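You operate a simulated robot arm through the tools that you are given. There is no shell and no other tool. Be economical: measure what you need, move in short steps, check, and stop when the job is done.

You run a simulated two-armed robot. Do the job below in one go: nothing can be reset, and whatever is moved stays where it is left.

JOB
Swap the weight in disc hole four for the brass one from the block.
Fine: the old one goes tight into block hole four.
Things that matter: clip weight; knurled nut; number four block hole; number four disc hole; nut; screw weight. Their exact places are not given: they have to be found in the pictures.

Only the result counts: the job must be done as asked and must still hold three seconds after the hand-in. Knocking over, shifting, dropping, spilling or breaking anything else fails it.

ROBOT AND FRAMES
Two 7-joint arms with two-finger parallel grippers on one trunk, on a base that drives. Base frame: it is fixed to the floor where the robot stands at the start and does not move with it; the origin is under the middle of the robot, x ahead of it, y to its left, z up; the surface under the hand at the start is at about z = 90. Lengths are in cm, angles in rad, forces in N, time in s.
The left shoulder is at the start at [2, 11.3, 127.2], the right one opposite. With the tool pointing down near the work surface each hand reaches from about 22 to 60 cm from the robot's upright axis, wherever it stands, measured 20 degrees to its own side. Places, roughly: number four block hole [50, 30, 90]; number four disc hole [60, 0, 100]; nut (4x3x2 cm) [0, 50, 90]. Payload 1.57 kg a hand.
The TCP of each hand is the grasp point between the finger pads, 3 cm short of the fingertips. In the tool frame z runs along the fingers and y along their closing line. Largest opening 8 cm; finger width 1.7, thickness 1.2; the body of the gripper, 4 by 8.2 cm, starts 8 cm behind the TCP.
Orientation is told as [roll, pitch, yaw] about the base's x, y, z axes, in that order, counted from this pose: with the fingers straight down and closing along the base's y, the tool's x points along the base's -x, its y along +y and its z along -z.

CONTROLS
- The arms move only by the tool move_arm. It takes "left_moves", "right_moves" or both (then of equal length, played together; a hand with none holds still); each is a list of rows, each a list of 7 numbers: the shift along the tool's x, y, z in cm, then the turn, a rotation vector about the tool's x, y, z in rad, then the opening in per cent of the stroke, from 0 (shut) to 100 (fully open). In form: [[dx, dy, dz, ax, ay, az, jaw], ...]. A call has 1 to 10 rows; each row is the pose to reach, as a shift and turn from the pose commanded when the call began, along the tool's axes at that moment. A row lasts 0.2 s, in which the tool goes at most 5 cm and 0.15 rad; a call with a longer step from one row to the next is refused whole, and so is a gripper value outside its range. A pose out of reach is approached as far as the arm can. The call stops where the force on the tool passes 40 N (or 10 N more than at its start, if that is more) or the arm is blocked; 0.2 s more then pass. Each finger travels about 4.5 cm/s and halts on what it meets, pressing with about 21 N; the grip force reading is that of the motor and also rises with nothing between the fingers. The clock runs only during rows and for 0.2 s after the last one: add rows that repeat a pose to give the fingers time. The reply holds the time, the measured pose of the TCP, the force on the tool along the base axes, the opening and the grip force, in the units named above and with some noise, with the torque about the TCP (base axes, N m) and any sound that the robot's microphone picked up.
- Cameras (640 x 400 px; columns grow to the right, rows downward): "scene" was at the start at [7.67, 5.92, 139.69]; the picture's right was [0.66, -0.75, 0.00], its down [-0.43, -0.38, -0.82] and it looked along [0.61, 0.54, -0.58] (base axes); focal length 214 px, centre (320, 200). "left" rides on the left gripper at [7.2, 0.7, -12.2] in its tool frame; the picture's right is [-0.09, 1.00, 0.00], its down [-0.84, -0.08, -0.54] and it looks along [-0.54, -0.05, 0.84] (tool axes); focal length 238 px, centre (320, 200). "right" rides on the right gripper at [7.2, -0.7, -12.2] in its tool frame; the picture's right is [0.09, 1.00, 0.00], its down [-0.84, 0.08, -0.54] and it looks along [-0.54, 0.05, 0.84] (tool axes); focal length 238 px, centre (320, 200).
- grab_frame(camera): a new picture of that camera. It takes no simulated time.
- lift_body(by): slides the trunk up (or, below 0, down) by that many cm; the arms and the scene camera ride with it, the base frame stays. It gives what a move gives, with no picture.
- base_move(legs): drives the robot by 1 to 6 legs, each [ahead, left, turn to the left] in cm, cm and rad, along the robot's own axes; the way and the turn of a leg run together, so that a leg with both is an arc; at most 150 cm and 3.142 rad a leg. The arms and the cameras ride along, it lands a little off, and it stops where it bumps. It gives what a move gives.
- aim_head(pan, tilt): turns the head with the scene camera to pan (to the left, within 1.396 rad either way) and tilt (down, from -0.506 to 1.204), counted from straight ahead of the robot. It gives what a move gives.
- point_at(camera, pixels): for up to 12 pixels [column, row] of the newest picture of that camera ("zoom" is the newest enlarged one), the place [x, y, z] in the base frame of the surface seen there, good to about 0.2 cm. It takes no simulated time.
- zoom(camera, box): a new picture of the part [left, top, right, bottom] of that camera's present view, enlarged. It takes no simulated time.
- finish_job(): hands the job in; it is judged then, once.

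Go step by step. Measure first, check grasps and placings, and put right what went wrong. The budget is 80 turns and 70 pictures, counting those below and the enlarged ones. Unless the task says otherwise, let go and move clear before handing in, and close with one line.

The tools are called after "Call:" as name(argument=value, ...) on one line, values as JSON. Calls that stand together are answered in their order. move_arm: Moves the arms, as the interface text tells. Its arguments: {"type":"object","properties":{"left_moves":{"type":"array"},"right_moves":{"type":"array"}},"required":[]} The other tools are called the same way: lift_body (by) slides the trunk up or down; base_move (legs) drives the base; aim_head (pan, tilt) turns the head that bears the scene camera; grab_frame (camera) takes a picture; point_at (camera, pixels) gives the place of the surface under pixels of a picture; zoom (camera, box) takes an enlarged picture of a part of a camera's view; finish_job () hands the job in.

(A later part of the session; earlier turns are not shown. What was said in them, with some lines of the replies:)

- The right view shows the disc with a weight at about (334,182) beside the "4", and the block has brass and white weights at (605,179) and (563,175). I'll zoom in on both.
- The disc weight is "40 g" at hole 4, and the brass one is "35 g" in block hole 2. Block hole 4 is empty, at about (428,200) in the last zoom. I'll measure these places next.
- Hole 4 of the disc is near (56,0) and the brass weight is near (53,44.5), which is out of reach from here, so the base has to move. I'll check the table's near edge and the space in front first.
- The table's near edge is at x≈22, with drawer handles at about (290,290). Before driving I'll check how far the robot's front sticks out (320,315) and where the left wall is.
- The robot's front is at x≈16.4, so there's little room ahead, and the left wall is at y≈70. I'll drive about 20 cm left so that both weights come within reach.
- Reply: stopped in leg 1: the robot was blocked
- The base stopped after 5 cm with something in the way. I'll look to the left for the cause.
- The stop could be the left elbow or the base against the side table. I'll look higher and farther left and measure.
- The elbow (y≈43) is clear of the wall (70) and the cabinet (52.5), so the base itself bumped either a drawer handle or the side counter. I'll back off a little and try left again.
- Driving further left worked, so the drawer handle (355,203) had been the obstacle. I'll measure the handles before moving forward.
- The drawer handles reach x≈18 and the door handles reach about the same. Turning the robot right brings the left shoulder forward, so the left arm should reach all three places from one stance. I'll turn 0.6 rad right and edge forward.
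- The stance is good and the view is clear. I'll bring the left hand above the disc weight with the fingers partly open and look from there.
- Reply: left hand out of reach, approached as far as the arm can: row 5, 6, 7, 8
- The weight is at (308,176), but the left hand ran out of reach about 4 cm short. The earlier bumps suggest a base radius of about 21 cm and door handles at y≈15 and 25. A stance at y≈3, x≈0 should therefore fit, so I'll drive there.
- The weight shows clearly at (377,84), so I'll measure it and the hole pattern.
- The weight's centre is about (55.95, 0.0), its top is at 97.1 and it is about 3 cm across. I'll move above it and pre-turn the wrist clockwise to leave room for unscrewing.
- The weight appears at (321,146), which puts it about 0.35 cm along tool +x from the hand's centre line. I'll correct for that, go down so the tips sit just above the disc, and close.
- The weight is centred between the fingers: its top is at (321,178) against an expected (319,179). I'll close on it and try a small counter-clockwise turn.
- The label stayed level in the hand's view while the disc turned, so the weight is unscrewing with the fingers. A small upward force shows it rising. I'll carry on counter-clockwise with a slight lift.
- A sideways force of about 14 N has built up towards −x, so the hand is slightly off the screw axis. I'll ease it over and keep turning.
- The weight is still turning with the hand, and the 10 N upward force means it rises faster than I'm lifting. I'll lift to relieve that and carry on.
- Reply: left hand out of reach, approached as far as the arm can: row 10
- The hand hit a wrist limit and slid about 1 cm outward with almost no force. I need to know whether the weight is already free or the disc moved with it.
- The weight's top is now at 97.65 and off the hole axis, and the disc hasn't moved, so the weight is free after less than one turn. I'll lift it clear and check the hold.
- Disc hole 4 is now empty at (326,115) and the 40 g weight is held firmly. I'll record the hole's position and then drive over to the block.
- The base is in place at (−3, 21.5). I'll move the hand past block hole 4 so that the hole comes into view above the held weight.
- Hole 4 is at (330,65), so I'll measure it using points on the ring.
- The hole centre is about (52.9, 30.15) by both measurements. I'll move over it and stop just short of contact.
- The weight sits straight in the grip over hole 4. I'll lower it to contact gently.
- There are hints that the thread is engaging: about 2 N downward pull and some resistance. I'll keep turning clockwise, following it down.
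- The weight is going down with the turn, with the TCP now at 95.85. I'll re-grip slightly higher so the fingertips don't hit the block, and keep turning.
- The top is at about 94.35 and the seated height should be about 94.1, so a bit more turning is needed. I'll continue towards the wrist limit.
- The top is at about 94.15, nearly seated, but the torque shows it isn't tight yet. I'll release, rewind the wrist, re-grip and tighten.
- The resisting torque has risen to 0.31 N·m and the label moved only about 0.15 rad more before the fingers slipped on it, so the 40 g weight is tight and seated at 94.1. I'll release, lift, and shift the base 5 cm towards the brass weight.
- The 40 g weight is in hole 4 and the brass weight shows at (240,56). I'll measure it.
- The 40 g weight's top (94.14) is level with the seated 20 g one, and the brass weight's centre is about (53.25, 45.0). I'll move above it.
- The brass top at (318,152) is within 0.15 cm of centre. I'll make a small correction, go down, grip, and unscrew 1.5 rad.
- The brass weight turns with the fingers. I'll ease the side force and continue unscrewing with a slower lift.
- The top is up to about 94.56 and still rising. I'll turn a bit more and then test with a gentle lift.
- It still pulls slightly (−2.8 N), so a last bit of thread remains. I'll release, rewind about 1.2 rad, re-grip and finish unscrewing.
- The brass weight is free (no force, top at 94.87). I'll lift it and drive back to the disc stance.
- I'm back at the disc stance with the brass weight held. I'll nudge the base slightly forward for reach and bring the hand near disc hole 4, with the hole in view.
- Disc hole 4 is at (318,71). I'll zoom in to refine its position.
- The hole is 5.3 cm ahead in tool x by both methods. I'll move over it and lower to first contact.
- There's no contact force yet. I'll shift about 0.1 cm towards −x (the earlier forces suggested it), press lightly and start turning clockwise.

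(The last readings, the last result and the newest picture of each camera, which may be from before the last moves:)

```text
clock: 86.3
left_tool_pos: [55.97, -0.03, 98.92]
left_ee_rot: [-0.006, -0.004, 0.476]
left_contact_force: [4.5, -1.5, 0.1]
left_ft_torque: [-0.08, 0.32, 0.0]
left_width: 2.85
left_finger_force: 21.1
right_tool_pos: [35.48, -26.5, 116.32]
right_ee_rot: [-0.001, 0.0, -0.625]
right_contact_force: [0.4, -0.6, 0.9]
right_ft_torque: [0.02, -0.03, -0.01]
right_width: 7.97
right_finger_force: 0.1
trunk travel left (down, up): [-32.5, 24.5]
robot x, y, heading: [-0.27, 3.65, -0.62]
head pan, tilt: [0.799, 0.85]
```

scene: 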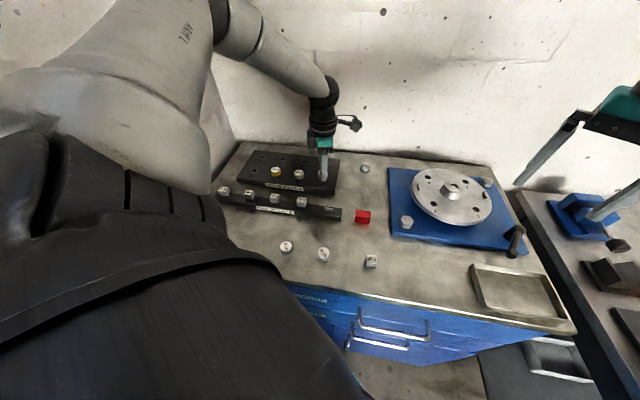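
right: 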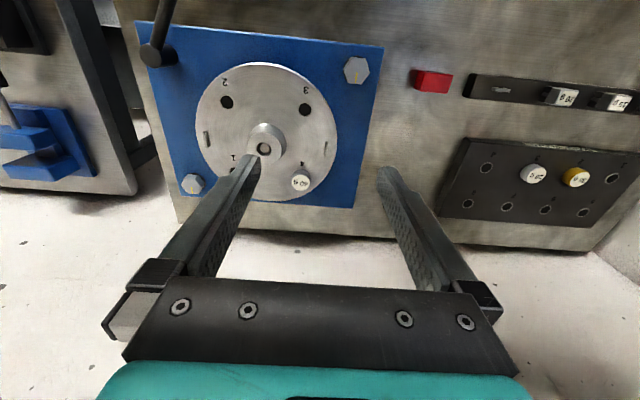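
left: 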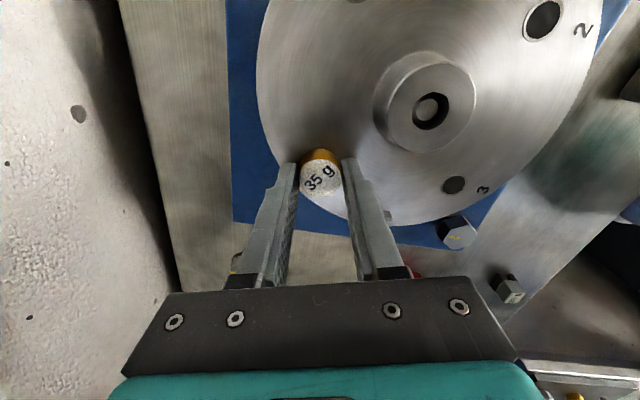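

It's following the thread down with low forces. I'll turn another 0.75 rad, re-grip 0.3 cm higher, and continue 1.5 rad.

Call:
move_arm(left_moves=[[0, 0, 0.015, 0, 0, 0.15, 0], [0, 0, 0.03, 0, 0, 0.3, 0], [0, 0, 0.045, 0, 0, 0.45, 0], [0, 0, 0.06, 0, 0, 0.6, 0], [0, 0, 0.075, 0, 0, 0.75, 0]])

Call:
zoom(camera="left", box=[270, 130, 370, 200])

Call:
point_at(camera="zoom", pixels=[[322, 270], [280, 300], [360, 250], [322, 330]])

Call:
move_arm(left_moves=[[0, 0, 0, 0, 0, 0, 45], [0, 0, 0, 0, 0, 0, 45], [0, 0, -0.15, 0, 0, 0, 45], [0, 0, -0.3, 0, 0, 0, 45], [0, 0, -0.3, 0, 0, 0, 20], [0, 0, -0.3, 0, 0, 0, 0], [0, 0, -0.3, 0, 0, 0, 0]])

Call:
zoom(camera="left", box=[270, 130, 370, 200])

```text
clock: 87.5
left_tool_pos: [55.99, -0.09, 98.99]
left_ee_rot: [-0.002, -0.006, -0.276]
left_contact_force: [5.2, -4.5, -0.6]
left_ft_torque: [0.04, -0.05, 0.0]
left_width: 2.86
left_finger_force: 21.1
right_tool_pos: [35.43, -26.47, 116.17]
right_ee_rot: [0.0, 0.001, -0.626]
right_contact_force: [-0.7, -0.1, 0.2]
right_ft_torque: [-0.02, -0.01, 0.02]
right_width: 8.0
right_finger_force: 0.2
trunk travel left (down, up): [-32.5, 24.5]
robot x, y, heading: [-0.13, 3.07, -0.623]
head pan, tilt: [0.799, 0.85]
```

```text
5.71 times, centred on (320, 165) of left
```

zoom: 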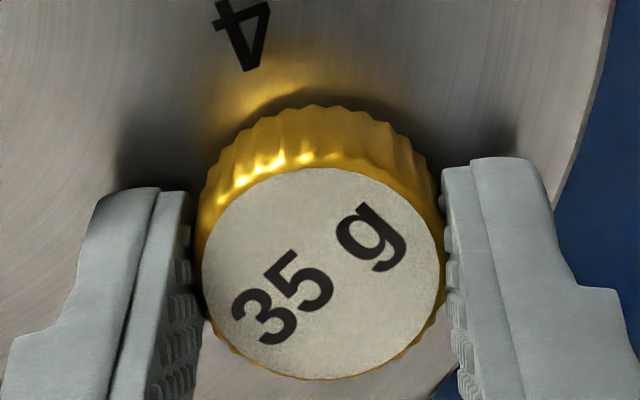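

```text
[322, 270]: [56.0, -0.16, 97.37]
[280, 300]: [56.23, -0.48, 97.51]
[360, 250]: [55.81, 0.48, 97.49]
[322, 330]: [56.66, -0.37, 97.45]
```

```text
clock: 89.1
left_tool_pos: [56.01, -0.13, 99.09]
left_ee_rot: [0.0, -0.004, -0.27]
left_contact_force: [0.1, -0.7, -0.5]
left_ft_torque: [0.06, -0.02, 0.03]
left_width: 2.85
left_finger_force: 20.9
right_tool_pos: [35.56, -26.44, 116.39]
right_ee_rot: [0.0, -0.001, -0.625]
right_contact_force: [0.3, 0.1, -1.2]
right_ft_torque: [-0.03, 0.0, 0.01]
right_width: 8.01
right_finger_force: 0.0
trunk travel left (down, up): [-32.5, 24.5]
robot x, y, heading: [-0.29, 2.94, -0.624]
head pan, tilt: [0.799, 0.85]
```

```text
5.71 times, centred on (320, 165) of left
```

zoom: 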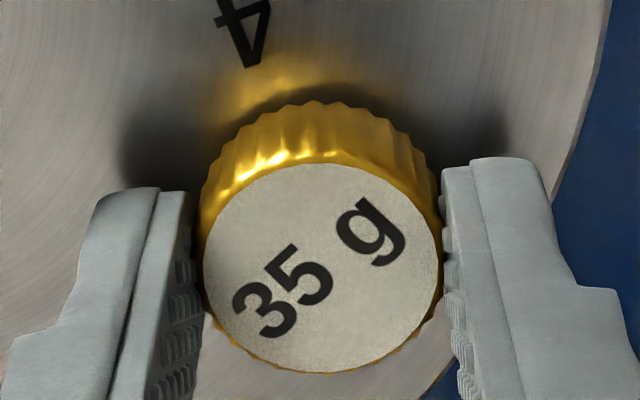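

Top is at about 97.45 (target about 97.1), so the thread is engaged and the weight stays upright when released. I'll keep turning clockwise towards the wrist limit.

Call:
move_arm(left_moves=[[0, 0, 0.015, 0, 0, 0.15, 0], [0, 0, 0.03, 0, 0, 0.3, 0], [0, 0, 0.045, 0, 0, 0.45, 0], [0, 0, 0.06, 0, 0, 0.6, 0], [0, 0, 0.075, 0, 0, 0.75, 0], [0, 0, 0.09, 0, 0, 0.9, 0], [0, 0, 0.105, 0, 0, 1.05, 0], [0, 0, 0.12, 0, 0, 1.2, 0], [0, 0, 0.135, 0, 0, 1.35, 0], [0, 0, 0.15, 0, 0, 1.5, 0]])

Call:
move_arm(left_moves=[[0, 0, 0.015, 0, 0, 0.15, 0], [0, 0, 0.03, 0, 0, 0.3, 0], [0, 0, 0.045, 0, 0, 0.45, 0], [0, 0, 0.06, 0, 0, 0.6, 0], [0, 0, 0.07, 0, 0, 0.75, 0], [0, 0, 0.08, 0, 0, 0.9, 0]])

Call:
zoom(camera="left", box=[270, 130, 370, 200])

Call:
point_at(camera="zoom", pixels=[[322, 270], [280, 300], [360, 250], [322, 330]])

```text
clock: 91.3
left_tool_pos: [55.98, -0.03, 98.97]
left_ee_rot: [0.002, -0.003, -1.773]
left_contact_force: [0.4, -2.6, -4.8]
left_ft_torque: [-0.22, 0.2, 0.02]
left_width: 2.84
left_finger_force: 21.1
right_tool_pos: [35.42, -26.49, 116.33]
right_ee_rot: [0.001, -0.001, -0.624]
right_contact_force: [0.1, 0.2, 0.4]
right_ft_torque: [-0.03, 0.01, 0.03]
right_width: 8.0
right_finger_force: 0.1
trunk travel left (down, up): [-32.5, 24.5]
robot x, y, heading: [-0.1, 3.0, -0.614]
head pan, tilt: [0.799, 0.85]
```

```text
clock: 92.7
left_tool_pos: [56.04, -0.2, 98.88]
left_ee_rot: [0.005, 0.001, -2.675]
left_contact_force: [-0.9, -2.0, -1.2]
left_ft_torque: [-0.06, 0.35, 0.01]
left_width: 2.82
left_finger_force: 20.8
right_tool_pos: [35.55, -26.4, 116.39]
right_ee_rot: [0.0, -0.001, -0.625]
right_contact_force: [0.5, 0.2, 0.2]
right_ft_torque: [0.03, -0.03, -0.03]
right_width: 7.98
right_finger_force: 0.1
trunk travel left (down, up): [-32.5, 24.5]
robot x, y, heading: [-0.06, 3.25, -0.621]
head pan, tilt: [0.799, 0.85]
```

```text
5.71 times, centred on (320, 165) of left
```

zoom: 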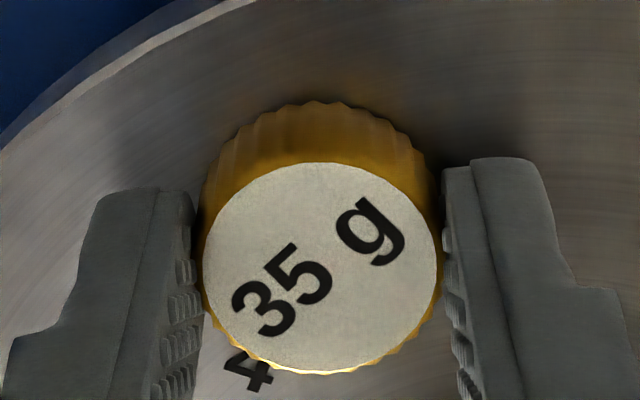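

```text
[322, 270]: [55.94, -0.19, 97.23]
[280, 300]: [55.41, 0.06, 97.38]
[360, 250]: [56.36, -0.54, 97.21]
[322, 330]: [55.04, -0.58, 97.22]
```

The top is at about 97.24, so roughly another radian remains. I'll rewind, re-grip and tighten until the torque rises.

Call:
move_arm(left_moves=[[0, 0, 0, 0, 0, 0, 55], [0, 0, 0, 0, 0, 0, 55], [0, 0, 0, 0, 0, -0.15, 55], [0, 0, 0, 0, 0, -0.3, 55], [0, 0, 0, 0, 0, -0.45, 55], [0, 0, 0, 0, 0, -0.6, 55], [0, 0, 0, 0, 0, -0.75, 55], [0, 0, 0, 0, 0, -0.9, 55], [0, 0, 0, 0, 0, -1.05, 55], [0, 0, 0, 0, 0, -1.2, 55]])

Call:
move_arm(left_moves=[[0, 0, 0, 0, 0, -0.15, 55], [0, 0, 0, 0, 0, -0.3, 55], [0, 0, 0, 0, 0, -0.45, 55], [0, 0, 0, 0, 0, -0.6, 55], [0, 0, 0, 0, 0, -0.75, 55], [0, 0, 0, 0, 0, -0.9, 55], [0, 0, 0, 0, 0, -1.05, 55], [0, 0, 0, 0, 0, -1.2, 55], [0, 0, 0, 0, 0, -1.35, 55], [0, 0, 0, 0, 0, -1.5, 55]])

Call:
move_arm(left_moves=[[0, 0, 0, 0, 0, 0, 20], [0, 0, 0, 0, 0, 0, 0], [0, 0, 0, 0, 0, 0, 0]])

Call:
zoom(camera="left", box=[270, 130, 370, 200])

Call:
move_arm(left_moves=[[0, 0, 0.01, 0, 0, 0.15, 0], [0, 0, 0.02, 0, 0, 0.3, 0], [0, 0, 0.03, 0, 0, 0.45, 0], [0, 0, 0.04, 0, 0, 0.6, 0], [0, 0, 0.05, 0, 0, 0.75, 0], [0, 0, 0.06, 0, 0, 0.9, 0], [0, 0, 0.07, 0, 0, 1.05, 0], [0, 0, 0.08, 0, 0, 1.2, 0]])

Call:
zoom(camera="left", box=[270, 130, 370, 200])

Call:
point_at(camera="zoom", pixels=[[322, 270], [280, 300], [360, 250], [322, 330]])

```text
clock: 94.9
left_tool_pos: [55.91, 0.0, 98.98]
left_ee_rot: [0.003, 0.0, -1.467]
left_contact_force: [0.4, 0.2, -0.2]
left_ft_torque: [-0.02, 0.03, 0.0]
left_width: 4.39
left_finger_force: 0.0
right_tool_pos: [35.36, -26.53, 116.31]
right_ee_rot: [0.0, -0.001, -0.626]
right_contact_force: [-0.5, 0.4, -0.7]
right_ft_torque: [0.0, 0.0, 0.01]
right_width: 7.99
right_finger_force: 0.0
trunk travel left (down, up): [-32.5, 24.5]
robot x, y, heading: [0.11, 3.07, -0.616]
head pan, tilt: [0.799, 0.85]
```

```text
clock: 97.1
left_tool_pos: [56.04, -0.05, 99.01]
left_ee_rot: [-0.002, -0.004, 0.032]
left_contact_force: [0.7, 0.6, -0.1]
left_ft_torque: [0.01, -0.01, -0.01]
left_width: 4.43
left_finger_force: 0.1
right_tool_pos: [35.49, -26.58, 116.31]
right_ee_rot: [0.0, 0.0, -0.624]
right_contact_force: [-0.2, 0.0, 0.7]
right_ft_torque: [0.01, -0.01, -0.01]
right_width: 8.0
right_finger_force: 0.1
trunk travel left (down, up): [-32.5, 24.5]
robot x, y, heading: [0.06, 3.44, -0.623]
head pan, tilt: [0.799, 0.85]
```

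```text
clock: 97.9
left_tool_pos: [56.13, -0.13, 98.93]
left_ee_rot: [-0.004, -0.004, 0.026]
left_contact_force: [-0.4, -3.6, -0.2]
left_ft_torque: [-0.01, 0.0, -0.01]
left_width: 2.84
left_finger_force: 21.4
right_tool_pos: [35.45, -26.5, 116.35]
right_ee_rot: [-0.002, 0.0, -0.624]
right_contact_force: [0.1, 0.6, -0.4]
right_ft_torque: [-0.02, -0.01, 0.02]
right_width: 8.01
right_finger_force: 0.2
trunk travel left (down, up): [-32.5, 24.5]
robot x, y, heading: [-0.18, 3.27, -0.621]
head pan, tilt: [0.799, 0.85]
```

```text
5.71 times, centred on (320, 165) of left
```

zoom: 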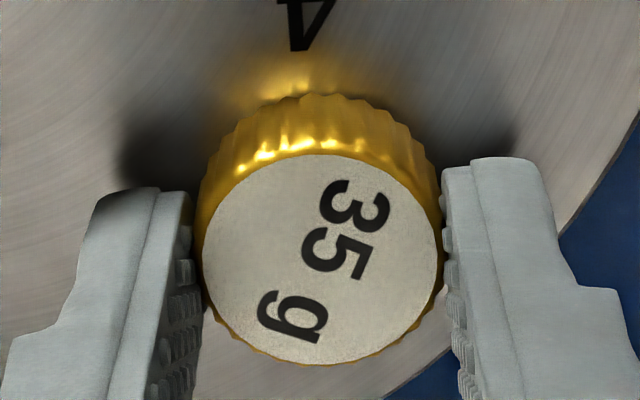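

```text
clock: 99.7
left_tool_pos: [56.01, -0.09, 98.88]
left_ee_rot: [0.002, -0.002, -1.173]
left_contact_force: [-0.2, 0.2, -0.2]
left_ft_torque: [-0.09, 0.11, 0.11]
left_width: 2.85
left_finger_force: 20.8
right_tool_pos: [35.5, -26.47, 116.41]
right_ee_rot: [-0.001, -0.001, -0.624]
right_contact_force: [-1.0, -0.8, 0.3]
right_ft_torque: [-0.04, 0.04, -0.02]
right_width: 8.02
right_finger_force: 0.0
trunk travel left (down, up): [-32.5, 24.5]
robot x, y, heading: [0.06, 3.25, -0.62]
head pan, tilt: [0.799, 0.85]
```

```text
5.71 times, centred on (320, 165) of left
```

zoom: 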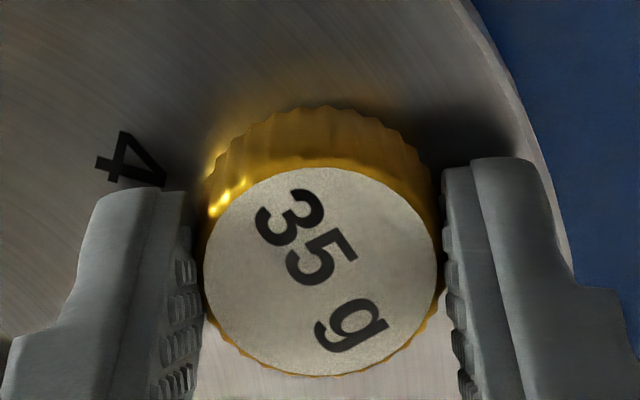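

```text
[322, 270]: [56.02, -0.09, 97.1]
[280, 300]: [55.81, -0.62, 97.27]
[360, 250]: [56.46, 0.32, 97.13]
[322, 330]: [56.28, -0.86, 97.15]
```

The label lagged the fingers by about 0.9 rad and the torque is 0.11, so it's starting to bind at about 97.15. I'll give another turn to confirm it's tight.

Call:
move_arm(left_moves=[[0, 0, 0.0, 0, 0, 0.15, 0], [0, 0, 0.0, 0, 0, 0.3, 0], [0, 0, 0.0, 0, 0, 0.45, 0], [0, 0, 0, 0, 0, 0.6, 0]])

Call:
move_arm(left_moves=[[0, 0, 0.0, 0, 0, 0.15, 0], [0, 0, 0.0, 0, 0, 0.3, 0], [0, 0, 0.0, 0, 0, 0.45, 0], [0, 0, 0, 0, 0, 0.6, 0]])

Call:
zoom(camera="left", box=[270, 130, 370, 200])

Call:
point_at(camera="zoom", pixels=[[322, 270], [280, 300], [360, 250], [322, 330]])

```text
clock: 100.7
left_tool_pos: [55.93, -0.11, 98.83]
left_ee_rot: [0.003, -0.002, -1.774]
left_contact_force: [-1.5, -0.7, 1.3]
left_ft_torque: [-0.03, 0.14, 0.27]
left_width: 2.85
left_finger_force: 20.7
right_tool_pos: [35.59, -26.52, 116.37]
right_ee_rot: [0.002, 0.0, -0.624]
right_contact_force: [0.6, 0.0, 1.1]
right_ft_torque: [0.0, 0.0, 0.0]
right_width: 8.02
right_finger_force: 0.0
trunk travel left (down, up): [-32.5, 24.5]
robot x, y, heading: [0.06, 3.17, -0.624]
head pan, tilt: [0.799, 0.85]
```

```text
clock: 101.7
left_tool_pos: [56.15, 0.07, 98.88]
left_ee_rot: [0.004, 0.003, -2.373]
left_contact_force: [-2.6, 1.9, -0.3]
left_ft_torque: [0.04, 0.14, 0.07]
left_width: 2.84
left_finger_force: 20.6
right_tool_pos: [35.39, -26.5, 116.38]
right_ee_rot: [0.002, 0.0, -0.624]
right_contact_force: [0.0, -0.9, 0.6]
right_ft_torque: [0.01, -0.03, 0.0]
right_width: 8.0
right_finger_force: 0.1
trunk travel left (down, up): [-32.5, 24.5]
robot x, y, heading: [-0.27, 3.21, -0.62]
head pan, tilt: [0.799, 0.85]
```

```text
5.71 times, centred on (320, 165) of left
```

zoom: 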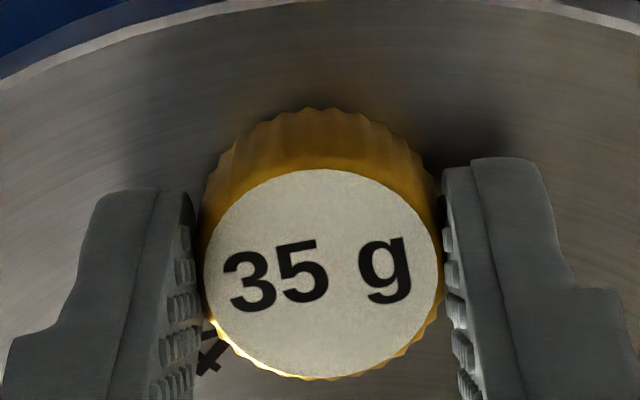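

```text
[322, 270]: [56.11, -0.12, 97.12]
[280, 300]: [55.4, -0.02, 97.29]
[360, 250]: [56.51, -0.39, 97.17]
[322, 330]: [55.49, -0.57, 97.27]
```

The last 1.2 rad of hand turn did not move the weight at all (label −8° against 60° before), and the torque peaked at 0.27 N·m. Total screw-in was 4.8 rad, the same as for the 40 g weight, so it's tight. I'll release, lift away and check everything.

Call:
move_arm(left_moves=[[0, 0, 0, 0, 0, 0, 55], [0, 0, 0, 0, 0, 0, 60], [0, 0, -2, 0, 0, 0, 60], [0, 0, -6, 0, 0, 0, 60], [0, 0, -10, 0, 0, 0, 60], [0, 0, -13, 0, 0, 0, 60], [0, 0, -13, 0, 0, 0, 60]])

Call:
grab_frame(camera="left")

Call:
zoom(camera="scene", box=[220, 130, 540, 290])

```text
clock: 103.3
left_tool_pos: [56.06, 0.05, 112.11]
left_ee_rot: [0.005, 0.001, -2.371]
left_contact_force: [-0.3, 0.0, -0.1]
left_ft_torque: [0.05, 0.0, 0.0]
left_width: 4.82
left_finger_force: 0.0
right_tool_pos: [35.46, -26.5, 116.32]
right_ee_rot: [-0.001, 0.0, -0.625]
right_contact_force: [0.2, 0.2, -0.3]
right_ft_torque: [-0.02, 0.02, 0.04]
right_width: 7.99
right_finger_force: 0.0
trunk travel left (down, up): [-32.5, 24.5]
robot x, y, heading: [-0.12, 3.15, -0.62]
head pan, tilt: [0.799, 0.85]
```

```text
14 pictures are left
```

left: 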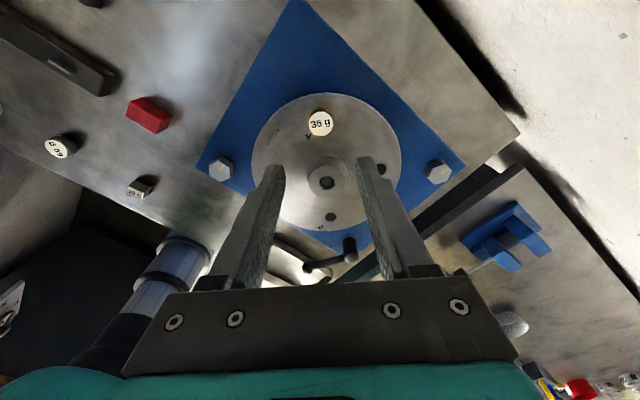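

```text
2.00 times, centred on (380, 210) of scene
```

zoom: 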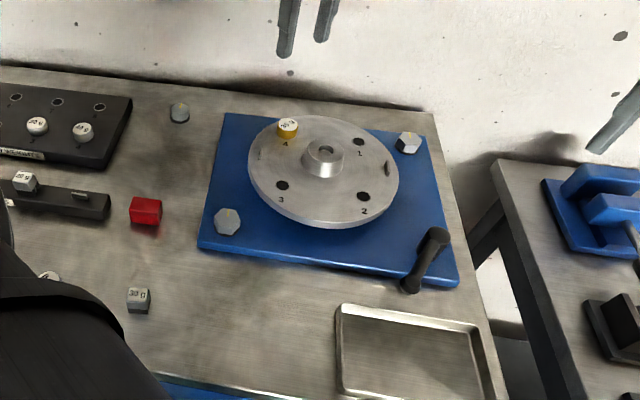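

The brass weight sits in disc hole 4 at (320,123) and everything else looks undisturbed. A last height check.

Call:
point_at(camera="left", pixels=[[320, 123], [313, 123], [327, 124], [320, 117], [320, 130], [345, 140]])

Call:
zoom(camera="scene", box=[340, 175, 400, 215])

Call:
zoom(camera="scene", box=[220, 165, 290, 215])

```text
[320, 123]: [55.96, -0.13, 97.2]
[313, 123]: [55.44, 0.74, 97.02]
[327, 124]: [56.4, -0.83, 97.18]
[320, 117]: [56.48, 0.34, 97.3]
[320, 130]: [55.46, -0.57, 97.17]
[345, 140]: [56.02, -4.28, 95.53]
```

```text
10.00 times, centred on (370, 195) of scene
```

zoom: 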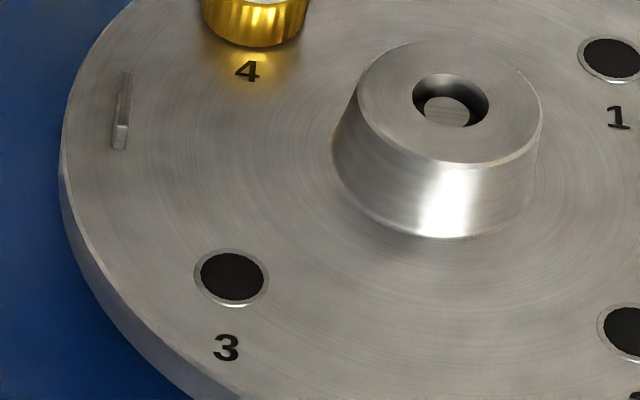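

```text
8.00 times, centred on (255, 190) of scene
```

zoom: 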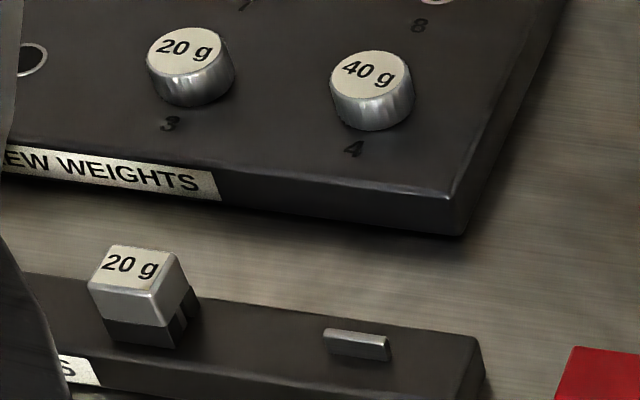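

The brass weight is flush in disc hole 4 (top about 97.15) and the 40 g weight is flush in block hole 4, level with the 20 g one. Both hands are clear, so I'm handing in.

Call:
finish_job()

```text
The job is handed in.
```

The brass 35 g weight is now screwed tight into disc hole four, the old 40 g weight is tight in block hole four, and the job is handed in.
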